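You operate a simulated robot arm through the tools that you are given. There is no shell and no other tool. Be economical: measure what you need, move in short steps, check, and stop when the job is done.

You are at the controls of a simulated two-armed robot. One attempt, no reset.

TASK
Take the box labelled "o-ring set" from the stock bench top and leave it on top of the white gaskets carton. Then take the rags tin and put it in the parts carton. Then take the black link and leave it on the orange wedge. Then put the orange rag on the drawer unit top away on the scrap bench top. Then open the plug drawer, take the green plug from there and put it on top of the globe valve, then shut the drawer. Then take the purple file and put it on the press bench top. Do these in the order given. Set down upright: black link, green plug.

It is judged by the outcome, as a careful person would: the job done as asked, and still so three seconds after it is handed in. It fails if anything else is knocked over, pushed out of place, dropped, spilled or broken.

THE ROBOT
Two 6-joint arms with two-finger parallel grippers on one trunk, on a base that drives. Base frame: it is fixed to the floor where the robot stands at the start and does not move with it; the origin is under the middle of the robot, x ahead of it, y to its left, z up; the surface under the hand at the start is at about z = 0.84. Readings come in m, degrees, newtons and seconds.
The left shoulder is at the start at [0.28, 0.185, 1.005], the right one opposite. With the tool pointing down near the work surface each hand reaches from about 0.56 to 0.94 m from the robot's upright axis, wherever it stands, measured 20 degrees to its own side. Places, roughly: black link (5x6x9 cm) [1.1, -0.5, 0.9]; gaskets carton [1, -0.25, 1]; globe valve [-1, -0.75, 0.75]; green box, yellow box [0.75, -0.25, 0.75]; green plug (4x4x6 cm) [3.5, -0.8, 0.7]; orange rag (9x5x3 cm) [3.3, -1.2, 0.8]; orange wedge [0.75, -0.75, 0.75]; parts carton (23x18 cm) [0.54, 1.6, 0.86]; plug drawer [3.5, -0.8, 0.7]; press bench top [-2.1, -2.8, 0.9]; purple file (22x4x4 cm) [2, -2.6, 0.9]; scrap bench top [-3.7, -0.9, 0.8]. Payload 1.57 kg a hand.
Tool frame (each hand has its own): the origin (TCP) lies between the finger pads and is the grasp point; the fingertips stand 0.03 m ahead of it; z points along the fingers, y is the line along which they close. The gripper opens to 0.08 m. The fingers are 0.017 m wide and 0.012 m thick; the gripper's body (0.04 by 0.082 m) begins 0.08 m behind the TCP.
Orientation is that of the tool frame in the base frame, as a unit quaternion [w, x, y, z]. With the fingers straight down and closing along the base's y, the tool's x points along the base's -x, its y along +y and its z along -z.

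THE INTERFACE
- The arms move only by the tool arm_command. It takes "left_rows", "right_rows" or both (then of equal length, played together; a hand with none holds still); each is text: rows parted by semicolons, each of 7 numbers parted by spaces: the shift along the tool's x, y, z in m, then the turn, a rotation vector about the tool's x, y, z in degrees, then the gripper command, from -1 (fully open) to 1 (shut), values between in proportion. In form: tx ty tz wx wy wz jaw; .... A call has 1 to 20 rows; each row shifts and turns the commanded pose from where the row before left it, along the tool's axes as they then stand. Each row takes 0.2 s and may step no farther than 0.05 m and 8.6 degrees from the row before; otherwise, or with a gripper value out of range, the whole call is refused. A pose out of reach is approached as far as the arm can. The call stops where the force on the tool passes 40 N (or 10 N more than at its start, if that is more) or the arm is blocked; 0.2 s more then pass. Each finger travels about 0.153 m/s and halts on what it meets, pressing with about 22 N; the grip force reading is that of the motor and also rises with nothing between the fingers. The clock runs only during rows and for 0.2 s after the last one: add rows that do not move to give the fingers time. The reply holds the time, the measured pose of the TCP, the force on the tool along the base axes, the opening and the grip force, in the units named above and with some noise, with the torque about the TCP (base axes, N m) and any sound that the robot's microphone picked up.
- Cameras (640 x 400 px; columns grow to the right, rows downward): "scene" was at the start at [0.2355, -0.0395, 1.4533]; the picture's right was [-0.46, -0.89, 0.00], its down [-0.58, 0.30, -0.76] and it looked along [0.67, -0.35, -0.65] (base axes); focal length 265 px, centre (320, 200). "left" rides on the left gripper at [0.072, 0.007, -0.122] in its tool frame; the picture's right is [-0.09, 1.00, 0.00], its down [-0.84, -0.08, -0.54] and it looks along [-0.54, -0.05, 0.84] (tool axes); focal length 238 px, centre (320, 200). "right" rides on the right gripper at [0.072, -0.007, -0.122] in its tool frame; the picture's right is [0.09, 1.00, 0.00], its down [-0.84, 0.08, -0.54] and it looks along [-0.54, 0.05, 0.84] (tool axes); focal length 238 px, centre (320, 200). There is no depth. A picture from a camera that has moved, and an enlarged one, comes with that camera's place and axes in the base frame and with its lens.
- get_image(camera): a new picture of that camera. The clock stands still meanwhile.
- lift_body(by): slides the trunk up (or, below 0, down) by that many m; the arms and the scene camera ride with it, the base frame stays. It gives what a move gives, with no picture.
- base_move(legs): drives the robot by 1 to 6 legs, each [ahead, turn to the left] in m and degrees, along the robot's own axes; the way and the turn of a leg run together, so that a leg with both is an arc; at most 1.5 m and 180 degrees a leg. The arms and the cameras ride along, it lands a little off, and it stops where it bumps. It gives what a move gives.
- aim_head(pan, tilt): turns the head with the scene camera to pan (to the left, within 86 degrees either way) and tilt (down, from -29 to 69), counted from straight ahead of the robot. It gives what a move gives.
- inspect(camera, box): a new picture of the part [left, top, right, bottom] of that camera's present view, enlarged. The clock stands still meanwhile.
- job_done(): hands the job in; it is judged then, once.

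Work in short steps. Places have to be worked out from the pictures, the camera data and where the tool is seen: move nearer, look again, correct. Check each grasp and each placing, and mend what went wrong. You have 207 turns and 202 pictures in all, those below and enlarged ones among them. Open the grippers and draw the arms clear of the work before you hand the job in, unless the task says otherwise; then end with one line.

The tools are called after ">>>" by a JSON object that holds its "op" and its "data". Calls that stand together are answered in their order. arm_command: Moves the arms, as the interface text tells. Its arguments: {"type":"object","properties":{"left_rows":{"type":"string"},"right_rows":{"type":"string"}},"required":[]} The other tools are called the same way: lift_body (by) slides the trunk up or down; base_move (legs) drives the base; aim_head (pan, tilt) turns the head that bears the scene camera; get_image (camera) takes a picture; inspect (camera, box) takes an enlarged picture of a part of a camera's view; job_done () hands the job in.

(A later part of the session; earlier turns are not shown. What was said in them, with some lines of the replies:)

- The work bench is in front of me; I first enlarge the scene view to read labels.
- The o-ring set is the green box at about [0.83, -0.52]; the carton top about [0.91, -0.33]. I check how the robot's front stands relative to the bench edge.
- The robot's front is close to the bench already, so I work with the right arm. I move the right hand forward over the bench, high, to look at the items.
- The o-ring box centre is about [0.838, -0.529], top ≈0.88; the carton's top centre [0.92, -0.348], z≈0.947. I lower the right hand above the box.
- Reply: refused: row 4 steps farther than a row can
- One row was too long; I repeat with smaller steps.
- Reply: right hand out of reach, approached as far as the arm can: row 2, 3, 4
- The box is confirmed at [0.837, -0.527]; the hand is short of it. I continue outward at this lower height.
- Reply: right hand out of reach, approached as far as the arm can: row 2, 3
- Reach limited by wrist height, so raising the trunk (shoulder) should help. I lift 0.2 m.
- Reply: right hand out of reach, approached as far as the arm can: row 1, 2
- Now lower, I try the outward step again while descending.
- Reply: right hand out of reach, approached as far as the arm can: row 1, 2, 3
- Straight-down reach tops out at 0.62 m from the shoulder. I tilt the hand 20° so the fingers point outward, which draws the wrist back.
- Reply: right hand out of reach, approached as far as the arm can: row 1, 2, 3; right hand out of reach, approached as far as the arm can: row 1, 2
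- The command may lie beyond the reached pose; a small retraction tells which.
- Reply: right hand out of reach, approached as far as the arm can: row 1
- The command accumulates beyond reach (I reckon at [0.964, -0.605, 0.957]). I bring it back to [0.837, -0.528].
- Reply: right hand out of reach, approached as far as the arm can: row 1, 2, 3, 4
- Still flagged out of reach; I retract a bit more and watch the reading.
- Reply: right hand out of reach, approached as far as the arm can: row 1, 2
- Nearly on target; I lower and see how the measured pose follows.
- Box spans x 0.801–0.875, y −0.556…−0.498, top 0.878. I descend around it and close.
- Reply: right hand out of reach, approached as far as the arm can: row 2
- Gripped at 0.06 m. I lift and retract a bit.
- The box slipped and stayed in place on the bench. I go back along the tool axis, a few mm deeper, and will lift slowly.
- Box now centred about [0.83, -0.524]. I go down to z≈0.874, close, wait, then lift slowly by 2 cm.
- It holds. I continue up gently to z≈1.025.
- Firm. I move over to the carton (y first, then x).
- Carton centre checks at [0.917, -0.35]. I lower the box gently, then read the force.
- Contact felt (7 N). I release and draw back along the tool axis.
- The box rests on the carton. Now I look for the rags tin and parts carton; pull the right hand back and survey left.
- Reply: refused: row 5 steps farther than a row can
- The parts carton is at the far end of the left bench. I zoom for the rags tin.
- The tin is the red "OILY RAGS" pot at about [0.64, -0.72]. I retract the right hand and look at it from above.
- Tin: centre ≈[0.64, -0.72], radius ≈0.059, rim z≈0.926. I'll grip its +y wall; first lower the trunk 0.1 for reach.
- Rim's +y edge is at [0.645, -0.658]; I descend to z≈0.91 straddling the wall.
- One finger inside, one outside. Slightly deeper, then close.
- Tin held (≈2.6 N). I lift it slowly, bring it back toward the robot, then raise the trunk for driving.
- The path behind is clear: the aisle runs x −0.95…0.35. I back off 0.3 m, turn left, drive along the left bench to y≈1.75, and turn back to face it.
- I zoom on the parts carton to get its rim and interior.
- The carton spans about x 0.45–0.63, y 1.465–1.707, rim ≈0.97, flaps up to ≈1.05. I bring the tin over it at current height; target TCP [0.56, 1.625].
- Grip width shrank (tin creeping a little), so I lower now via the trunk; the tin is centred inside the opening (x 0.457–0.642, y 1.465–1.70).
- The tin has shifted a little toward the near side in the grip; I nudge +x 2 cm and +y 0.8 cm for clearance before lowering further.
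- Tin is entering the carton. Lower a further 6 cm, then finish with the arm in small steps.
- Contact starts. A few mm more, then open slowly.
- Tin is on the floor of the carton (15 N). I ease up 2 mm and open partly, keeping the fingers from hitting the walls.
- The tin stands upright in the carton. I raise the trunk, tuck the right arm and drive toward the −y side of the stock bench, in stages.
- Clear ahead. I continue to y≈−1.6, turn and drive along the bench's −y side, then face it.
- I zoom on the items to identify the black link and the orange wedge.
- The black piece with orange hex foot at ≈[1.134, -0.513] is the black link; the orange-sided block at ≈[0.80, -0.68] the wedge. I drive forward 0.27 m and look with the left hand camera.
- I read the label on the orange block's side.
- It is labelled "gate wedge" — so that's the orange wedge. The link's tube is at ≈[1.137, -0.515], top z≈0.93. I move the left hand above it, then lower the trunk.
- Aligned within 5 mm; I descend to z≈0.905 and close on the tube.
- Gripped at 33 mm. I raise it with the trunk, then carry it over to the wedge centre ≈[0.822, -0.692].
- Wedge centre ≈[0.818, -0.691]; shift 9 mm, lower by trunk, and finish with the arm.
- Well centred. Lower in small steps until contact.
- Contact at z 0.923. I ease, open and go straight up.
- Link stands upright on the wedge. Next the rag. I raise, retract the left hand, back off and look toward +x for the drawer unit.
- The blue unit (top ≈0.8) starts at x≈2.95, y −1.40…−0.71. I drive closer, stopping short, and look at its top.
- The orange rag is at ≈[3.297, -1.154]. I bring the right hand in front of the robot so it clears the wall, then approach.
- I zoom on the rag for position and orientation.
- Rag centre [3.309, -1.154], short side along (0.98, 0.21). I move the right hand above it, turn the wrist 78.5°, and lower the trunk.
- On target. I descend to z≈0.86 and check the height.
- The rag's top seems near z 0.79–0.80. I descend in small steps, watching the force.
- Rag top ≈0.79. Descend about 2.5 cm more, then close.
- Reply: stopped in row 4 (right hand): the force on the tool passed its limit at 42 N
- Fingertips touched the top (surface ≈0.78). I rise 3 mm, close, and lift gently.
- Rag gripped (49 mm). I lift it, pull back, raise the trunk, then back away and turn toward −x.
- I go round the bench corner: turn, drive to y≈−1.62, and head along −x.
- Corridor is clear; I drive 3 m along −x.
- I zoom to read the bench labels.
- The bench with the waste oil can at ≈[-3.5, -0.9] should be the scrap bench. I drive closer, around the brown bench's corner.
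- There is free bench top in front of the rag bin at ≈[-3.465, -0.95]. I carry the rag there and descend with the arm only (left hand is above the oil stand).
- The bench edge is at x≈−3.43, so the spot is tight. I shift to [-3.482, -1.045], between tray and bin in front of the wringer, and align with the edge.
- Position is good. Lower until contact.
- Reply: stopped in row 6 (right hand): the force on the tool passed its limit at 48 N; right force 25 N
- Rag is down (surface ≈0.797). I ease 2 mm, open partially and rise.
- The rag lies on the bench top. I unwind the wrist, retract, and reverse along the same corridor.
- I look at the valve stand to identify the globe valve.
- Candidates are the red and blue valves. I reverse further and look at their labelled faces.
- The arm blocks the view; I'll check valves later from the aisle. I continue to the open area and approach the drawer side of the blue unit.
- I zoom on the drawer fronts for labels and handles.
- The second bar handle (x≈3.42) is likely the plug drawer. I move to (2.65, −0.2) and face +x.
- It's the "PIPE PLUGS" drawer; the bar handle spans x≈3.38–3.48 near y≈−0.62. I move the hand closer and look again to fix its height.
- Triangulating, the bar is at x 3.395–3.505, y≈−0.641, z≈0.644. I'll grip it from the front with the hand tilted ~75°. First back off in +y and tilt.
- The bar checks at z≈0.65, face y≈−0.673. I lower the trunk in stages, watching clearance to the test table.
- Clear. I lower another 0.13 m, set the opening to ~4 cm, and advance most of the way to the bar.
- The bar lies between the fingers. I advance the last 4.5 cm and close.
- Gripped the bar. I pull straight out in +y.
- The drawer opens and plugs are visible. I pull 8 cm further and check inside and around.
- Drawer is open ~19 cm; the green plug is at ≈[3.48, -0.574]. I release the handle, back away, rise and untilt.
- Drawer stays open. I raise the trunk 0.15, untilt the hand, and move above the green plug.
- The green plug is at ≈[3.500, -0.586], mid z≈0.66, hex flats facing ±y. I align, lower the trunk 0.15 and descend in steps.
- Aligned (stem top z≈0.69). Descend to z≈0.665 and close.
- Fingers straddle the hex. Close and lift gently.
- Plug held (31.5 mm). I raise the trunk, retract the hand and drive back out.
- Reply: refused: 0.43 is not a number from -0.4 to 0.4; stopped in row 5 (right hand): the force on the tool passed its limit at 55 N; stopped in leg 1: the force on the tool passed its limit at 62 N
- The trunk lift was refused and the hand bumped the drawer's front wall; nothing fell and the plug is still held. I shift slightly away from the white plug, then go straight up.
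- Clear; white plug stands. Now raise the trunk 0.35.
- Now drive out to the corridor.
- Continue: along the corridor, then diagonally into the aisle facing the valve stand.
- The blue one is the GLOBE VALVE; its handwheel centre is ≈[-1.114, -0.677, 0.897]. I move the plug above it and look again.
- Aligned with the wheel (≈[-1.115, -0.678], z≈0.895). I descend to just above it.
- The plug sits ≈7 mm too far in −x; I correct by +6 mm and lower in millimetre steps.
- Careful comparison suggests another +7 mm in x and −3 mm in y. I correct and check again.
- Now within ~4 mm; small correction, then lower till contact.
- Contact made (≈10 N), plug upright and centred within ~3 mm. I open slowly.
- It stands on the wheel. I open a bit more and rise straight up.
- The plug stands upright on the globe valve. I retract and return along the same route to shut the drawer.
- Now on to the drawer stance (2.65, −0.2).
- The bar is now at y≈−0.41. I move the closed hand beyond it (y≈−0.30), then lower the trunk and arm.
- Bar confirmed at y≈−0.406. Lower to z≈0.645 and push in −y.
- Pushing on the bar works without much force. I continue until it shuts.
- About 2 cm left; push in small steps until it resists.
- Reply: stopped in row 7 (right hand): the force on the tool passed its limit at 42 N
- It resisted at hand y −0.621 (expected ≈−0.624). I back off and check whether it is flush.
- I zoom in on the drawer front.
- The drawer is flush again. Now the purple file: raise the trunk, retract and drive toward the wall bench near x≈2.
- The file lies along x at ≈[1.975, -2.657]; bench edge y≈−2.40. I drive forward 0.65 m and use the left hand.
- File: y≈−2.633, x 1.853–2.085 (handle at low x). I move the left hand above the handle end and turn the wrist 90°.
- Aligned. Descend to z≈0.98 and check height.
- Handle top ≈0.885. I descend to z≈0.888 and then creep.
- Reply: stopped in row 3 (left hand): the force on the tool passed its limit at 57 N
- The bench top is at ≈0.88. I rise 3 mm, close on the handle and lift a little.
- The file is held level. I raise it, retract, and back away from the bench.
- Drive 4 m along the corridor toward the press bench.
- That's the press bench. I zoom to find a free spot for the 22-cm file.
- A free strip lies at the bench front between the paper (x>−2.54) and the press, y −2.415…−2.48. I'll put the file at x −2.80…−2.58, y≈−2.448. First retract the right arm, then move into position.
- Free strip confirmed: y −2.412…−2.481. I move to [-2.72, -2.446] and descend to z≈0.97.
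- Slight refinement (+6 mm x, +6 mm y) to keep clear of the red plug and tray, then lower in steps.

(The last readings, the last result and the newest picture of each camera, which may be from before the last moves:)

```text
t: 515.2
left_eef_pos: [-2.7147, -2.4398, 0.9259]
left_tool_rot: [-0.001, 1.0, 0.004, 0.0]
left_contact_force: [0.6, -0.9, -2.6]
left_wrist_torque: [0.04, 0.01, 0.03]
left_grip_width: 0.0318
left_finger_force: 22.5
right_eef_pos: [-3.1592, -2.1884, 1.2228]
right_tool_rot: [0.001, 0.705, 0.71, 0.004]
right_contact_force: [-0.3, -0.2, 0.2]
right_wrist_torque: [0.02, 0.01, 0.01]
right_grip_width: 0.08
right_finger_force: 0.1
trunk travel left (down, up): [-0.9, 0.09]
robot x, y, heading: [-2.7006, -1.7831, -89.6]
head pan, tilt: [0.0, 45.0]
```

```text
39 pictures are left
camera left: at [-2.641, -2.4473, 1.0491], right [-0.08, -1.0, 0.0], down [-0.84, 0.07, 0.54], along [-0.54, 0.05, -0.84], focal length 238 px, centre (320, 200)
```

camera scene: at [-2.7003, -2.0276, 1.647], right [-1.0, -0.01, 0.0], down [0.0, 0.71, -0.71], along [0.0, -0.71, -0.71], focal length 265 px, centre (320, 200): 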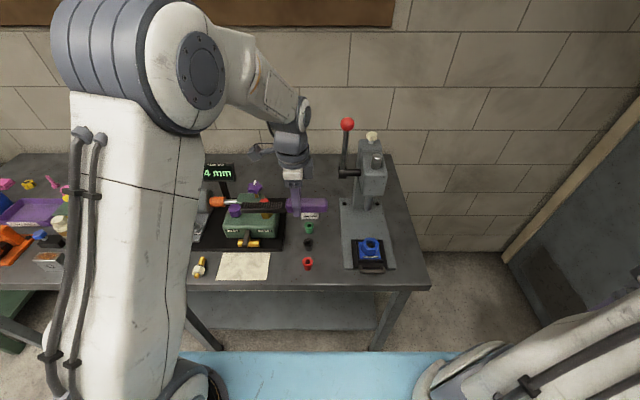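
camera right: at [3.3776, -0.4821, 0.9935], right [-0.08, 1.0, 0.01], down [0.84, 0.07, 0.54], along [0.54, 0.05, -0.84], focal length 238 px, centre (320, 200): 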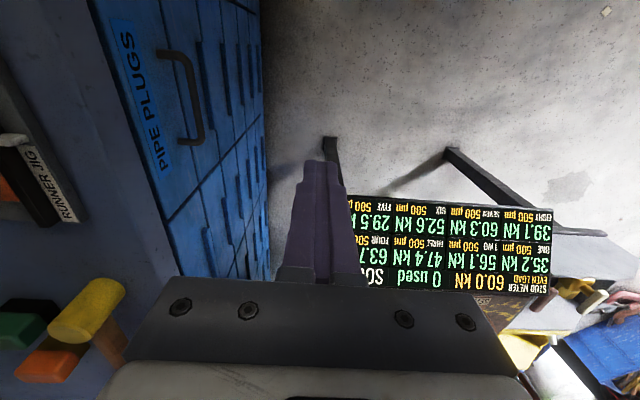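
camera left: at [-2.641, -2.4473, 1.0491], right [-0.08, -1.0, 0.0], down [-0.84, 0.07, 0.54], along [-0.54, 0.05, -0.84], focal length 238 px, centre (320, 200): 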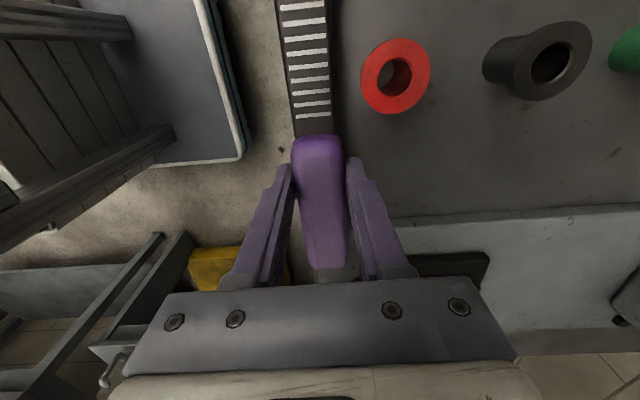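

The bench edge seems nearer −2.423, so the handle would be at the lip. I shift back to y≈−2.447 (blade stays ~9 mm from the red plug) and verify.

>>> {"op": "arm_command", "data": {"left_rows": "0 0.0035 0 0 0 0 1; 0 0.0035 0 0 0 0 1; 0 0 0 0 0 0 1"}}

>>> {"op": "inspect", "data": {"camera": "scene", "box": [260, 230, 400, 310]}}

>>> {"op": "get_image", "data": {"camera": "left"}}

```text
t: 516.0
left_eef_pos: [-2.7137, -2.4464, 0.9283]
left_tool_rot: [0.0, 1.0, 0.004, 0.0]
left_contact_force: [0.7, 0.3, -3.4]
left_wrist_torque: [-0.02, 0.02, 0.0]
left_grip_width: 0.0318
left_finger_force: 21.5
right_eef_pos: [-3.1603, -2.1882, 1.2233]
right_tool_rot: [0.001, 0.705, 0.709, 0.004]
right_contact_force: [0.2, 0.4, 0.3]
right_wrist_torque: [0.01, 0.01, -0.03]
right_grip_width: 0.08
right_finger_force: 0.1
trunk travel left (down, up): [-0.9, 0.09]
robot x, y, heading: [-2.7, -1.7878, -89.9]
head pan, tilt: [0.0, 45.0]
```

```text
4.57 times, centred on (330, 270) of scene
camera zoom: at [-2.7004, -2.0276, 1.647], right [-1.0, 0.0, 0.0], down [0.0, 0.71, -0.71], along [0.0, -0.71, -0.71], focal length 1212 px, centre (274, -120)
```

zoom: 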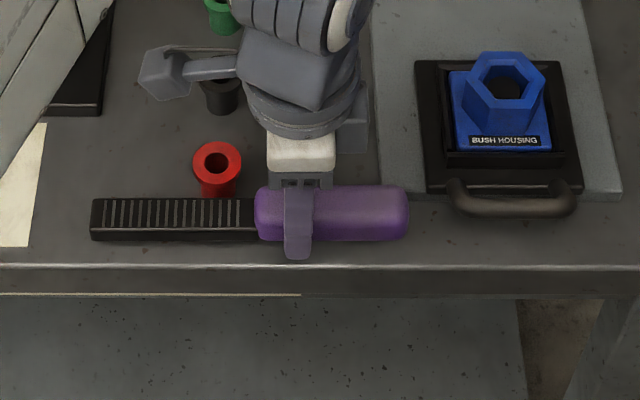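

```text
37 pictures are left
camera left: at [-2.6414, -2.4539, 1.0494], right [-0.08, -1.0, 0.0], down [-0.84, 0.07, 0.54], along [-0.54, 0.05, -0.84], focal length 238 px, centre (320, 200)
```

left: 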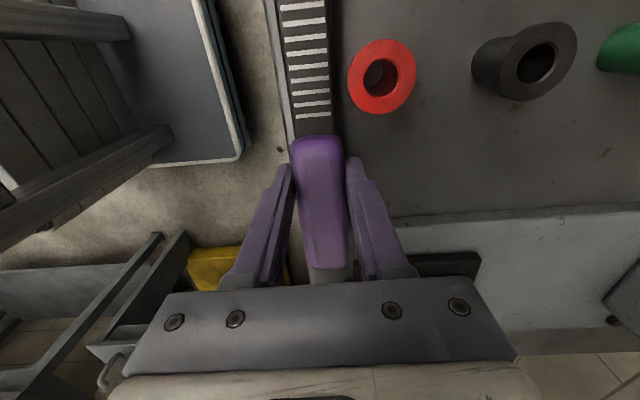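

The edge is visible just outside the blade; file will rest ~7 mm inside it and ~6 mm from the red plug. Lower to contact.

>>> {"op": "arm_command", "data": {"left_rows": "0 0 0.006 0 0 0 1; 0 0 0.005 0 0 0 1; 0 0 0.004 0 0 0 1; 0 0 0.003 0 0 0 1; 0 0 0 0 0 0 1"}}

```text
t: 517.2
left_eef_pos: [-2.7156, -2.4474, 0.9102]
left_tool_rot: [0.002, 1.0, 0.005, 0.0]
left_contact_force: [1.2, 0.7, 14.3]
left_wrist_torque: [0.14, 0.01, 0.04]
left_grip_width: 0.0319
left_finger_force: 21.6
right_eef_pos: [-3.16, -2.1865, 1.2236]
right_tool_rot: [0.001, 0.704, 0.71, 0.005]
right_contact_force: [-0.5, 0.3, 0.0]
right_wrist_torque: [-0.02, 0.04, 0.02]
right_grip_width: 0.0799
right_finger_force: 0.1
trunk travel left (down, up): [-0.9, 0.09]
robot x, y, heading: [-2.7009, -1.7844, -89.7]
head pan, tilt: [0.0, 45.0]
```

Contact (14 N). I ease up 1 mm, open modestly and rise straight up.

>>> {"op": "arm_command", "data": {"left_rows": "0 0 -0.002 0 0 0 1; 0 0 0 0 0 0 0.5; 0 0 0 0 0 0 0.1; 0 0 0 0 0 0 -0.15; 0 0 0 0 0 0 -0.15; 0 0 -0.01 0 0 0 -0.15; 0 0 -0.03 0 0 0 -0.15; 0 0 -0.04 0 0 0 -0.15; 0 0 -0.05 0 0 0 -0.15; 0 0 -0.05 0 0 0 -0.15; 0 0 -0.05 0 0 0 -0.15; 0 0 0 0 0 0 -0.15"}}

>>> {"op": "get_image", "data": {"camera": "left"}}

>>> {"op": "inspect", "data": {"camera": "scene", "box": [260, 230, 400, 310]}}

```text
t: 519.8
left_eef_pos: [-2.7152, -2.4476, 1.1416]
left_tool_rot: [-0.001, 1.0, 0.005, 0.001]
left_contact_force: [0.3, 0.1, 0.2]
left_wrist_torque: [0.0, 0.02, 0.0]
left_grip_width: 0.046
left_finger_force: 0.1
right_eef_pos: [-3.1594, -2.186, 1.2238]
right_tool_rot: [0.001, 0.704, 0.71, 0.005]
right_contact_force: [-0.6, 0.0, 0.4]
right_wrist_torque: [0.0, -0.01, 0.02]
right_grip_width: 0.0799
right_finger_force: 0.1
trunk travel left (down, up): [-0.9, 0.09]
robot x, y, heading: [-2.7035, -1.784, -89.7]
head pan, tilt: [0.0, 45.0]
```

```text
36 pictures are left
camera left: at [-2.6414, -2.454, 1.2638], right [-0.08, -1.0, 0.0], down [-0.84, 0.07, 0.54], along [-0.54, 0.05, -0.84], focal length 238 px, centre (320, 200)
```

left: 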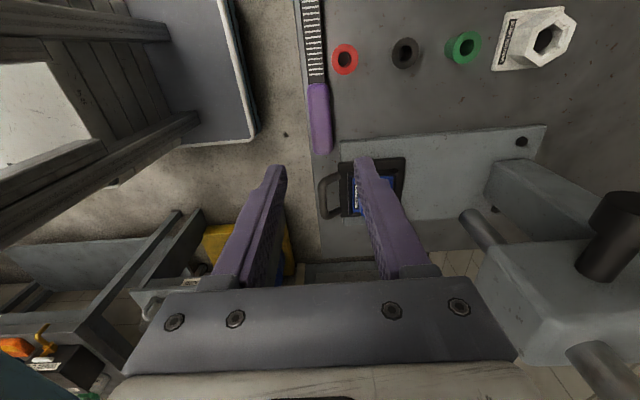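

```text
4.57 times, centred on (330, 270) of scene
camera zoom: at [-2.7003, -2.0271, 1.6471], right [-1.0, 0.0, 0.0], down [0.0, 0.71, -0.71], along [0.0, -0.71, -0.71], focal length 1212 px, centre (274, -120)
```

zoom: 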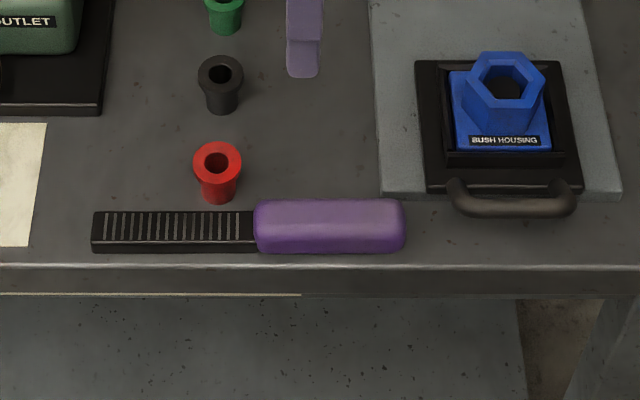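

The file lies on the press bench, nothing else disturbed. I open the grippers and back the robot clear.

>>> {"op": "base_move", "data": {"legs": [[-0.25, 0]]}}

>>> {"op": "arm_command", "data": {"left_rows": "0 0 0 0 0 0 -1; 0 0 0 0 0 0 -1; 0 0 0 0 0 0 -1"}}

>>> {"op": "aim_head", "data": {"pan": 75, "tilt": 15}}

>>> {"op": "get_image", "data": {"camera": "scene"}}

```text
t: 521.6
left_eef_pos: [-2.7157, -2.1983, 1.1412]
left_tool_rot: [0.0, 1.0, 0.005, 0.001]
left_contact_force: [0.0, -0.2, 0.8]
left_wrist_torque: [0.0, -0.01, -0.02]
left_grip_width: 0.046
left_finger_force: 0.1
right_eef_pos: [-3.1613, -1.9386, 1.2234]
right_tool_rot: [0.001, 0.705, 0.709, 0.005]
right_contact_force: [0.5, -0.1, 0.1]
right_wrist_torque: [-0.01, -0.01, -0.01]
right_grip_width: 0.0801
right_finger_force: 0.1
trunk travel left (down, up): [-0.9, 0.09]
robot x, y, heading: [-2.7043, -1.5358, -89.6]
head pan, tilt: [0.0, 45.0]
```

```text
t: 522.4
left_eef_pos: [-2.7154, -2.1966, 1.1405]
left_tool_rot: [-0.002, 1.0, 0.004, 0.001]
left_contact_force: [-0.1, 0.3, -0.2]
left_wrist_torque: [-0.03, -0.01, 0.0]
left_grip_width: 0.08
left_finger_force: 0.0
right_eef_pos: [-3.1617, -1.9378, 1.2247]
right_tool_rot: [0.0, 0.705, 0.709, 0.004]
right_contact_force: [0.3, -0.4, 0.4]
right_wrist_torque: [0.01, -0.01, 0.03]
right_grip_width: 0.0802
right_finger_force: 0.1
trunk travel left (down, up): [-0.9, 0.09]
robot x, y, heading: [-2.6997, -1.5342, -89.6]
head pan, tilt: [0.0, 45.0]
```

```text
t: 523.9
left_eef_pos: [-2.7153, -2.1977, 1.1406]
left_tool_rot: [-0.001, 1.0, 0.005, 0.002]
left_contact_force: [-0.3, 0.1, 0.4]
left_wrist_torque: [0.02, 0.02, 0.02]
left_grip_width: 0.0799
left_finger_force: 0.1
right_eef_pos: [-3.1624, -1.9377, 1.2242]
right_tool_rot: [0.001, 0.704, 0.71, 0.004]
right_contact_force: [0.1, -0.2, -0.1]
right_wrist_torque: [0.0, -0.03, 0.01]
right_grip_width: 0.0799
right_finger_force: 0.1
trunk travel left (down, up): [-0.9, 0.09]
robot x, y, heading: [-2.7038, -1.54, -89.7]
head pan, tilt: [75.0, 15.0]
```

```text
34 pictures are left
camera scene: at [-2.6117, -1.72, 1.6938], right [-0.25, -0.97, 0.0], down [-0.25, 0.07, -0.97], along [0.93, -0.25, -0.26], focal length 265 px, centre (320, 200)
```

scene: 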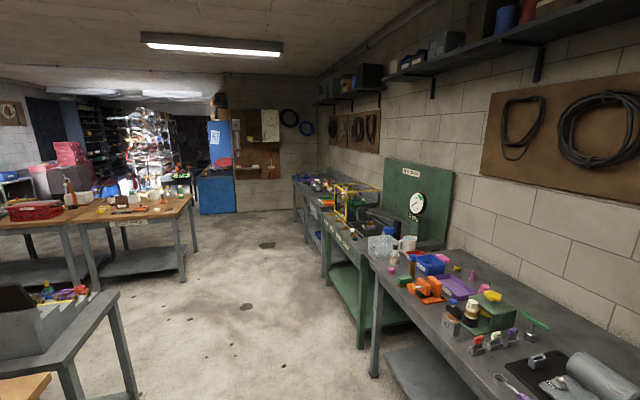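

All six tasks are finished, the grippers are open and the arms are clear, so I hand the job in.

>>> {"op": "job_done", "data": {}}

```text
The job is handed in.
```

All six steps are done in the order given and the job is handed in. I saw each item resting in place after release, the black link and green plug upright, and the plug drawer flush. While lifting the green plug out, the hand bumped the drawer's front wall and pulled the drawer about 4 cm further open; nothing fell.
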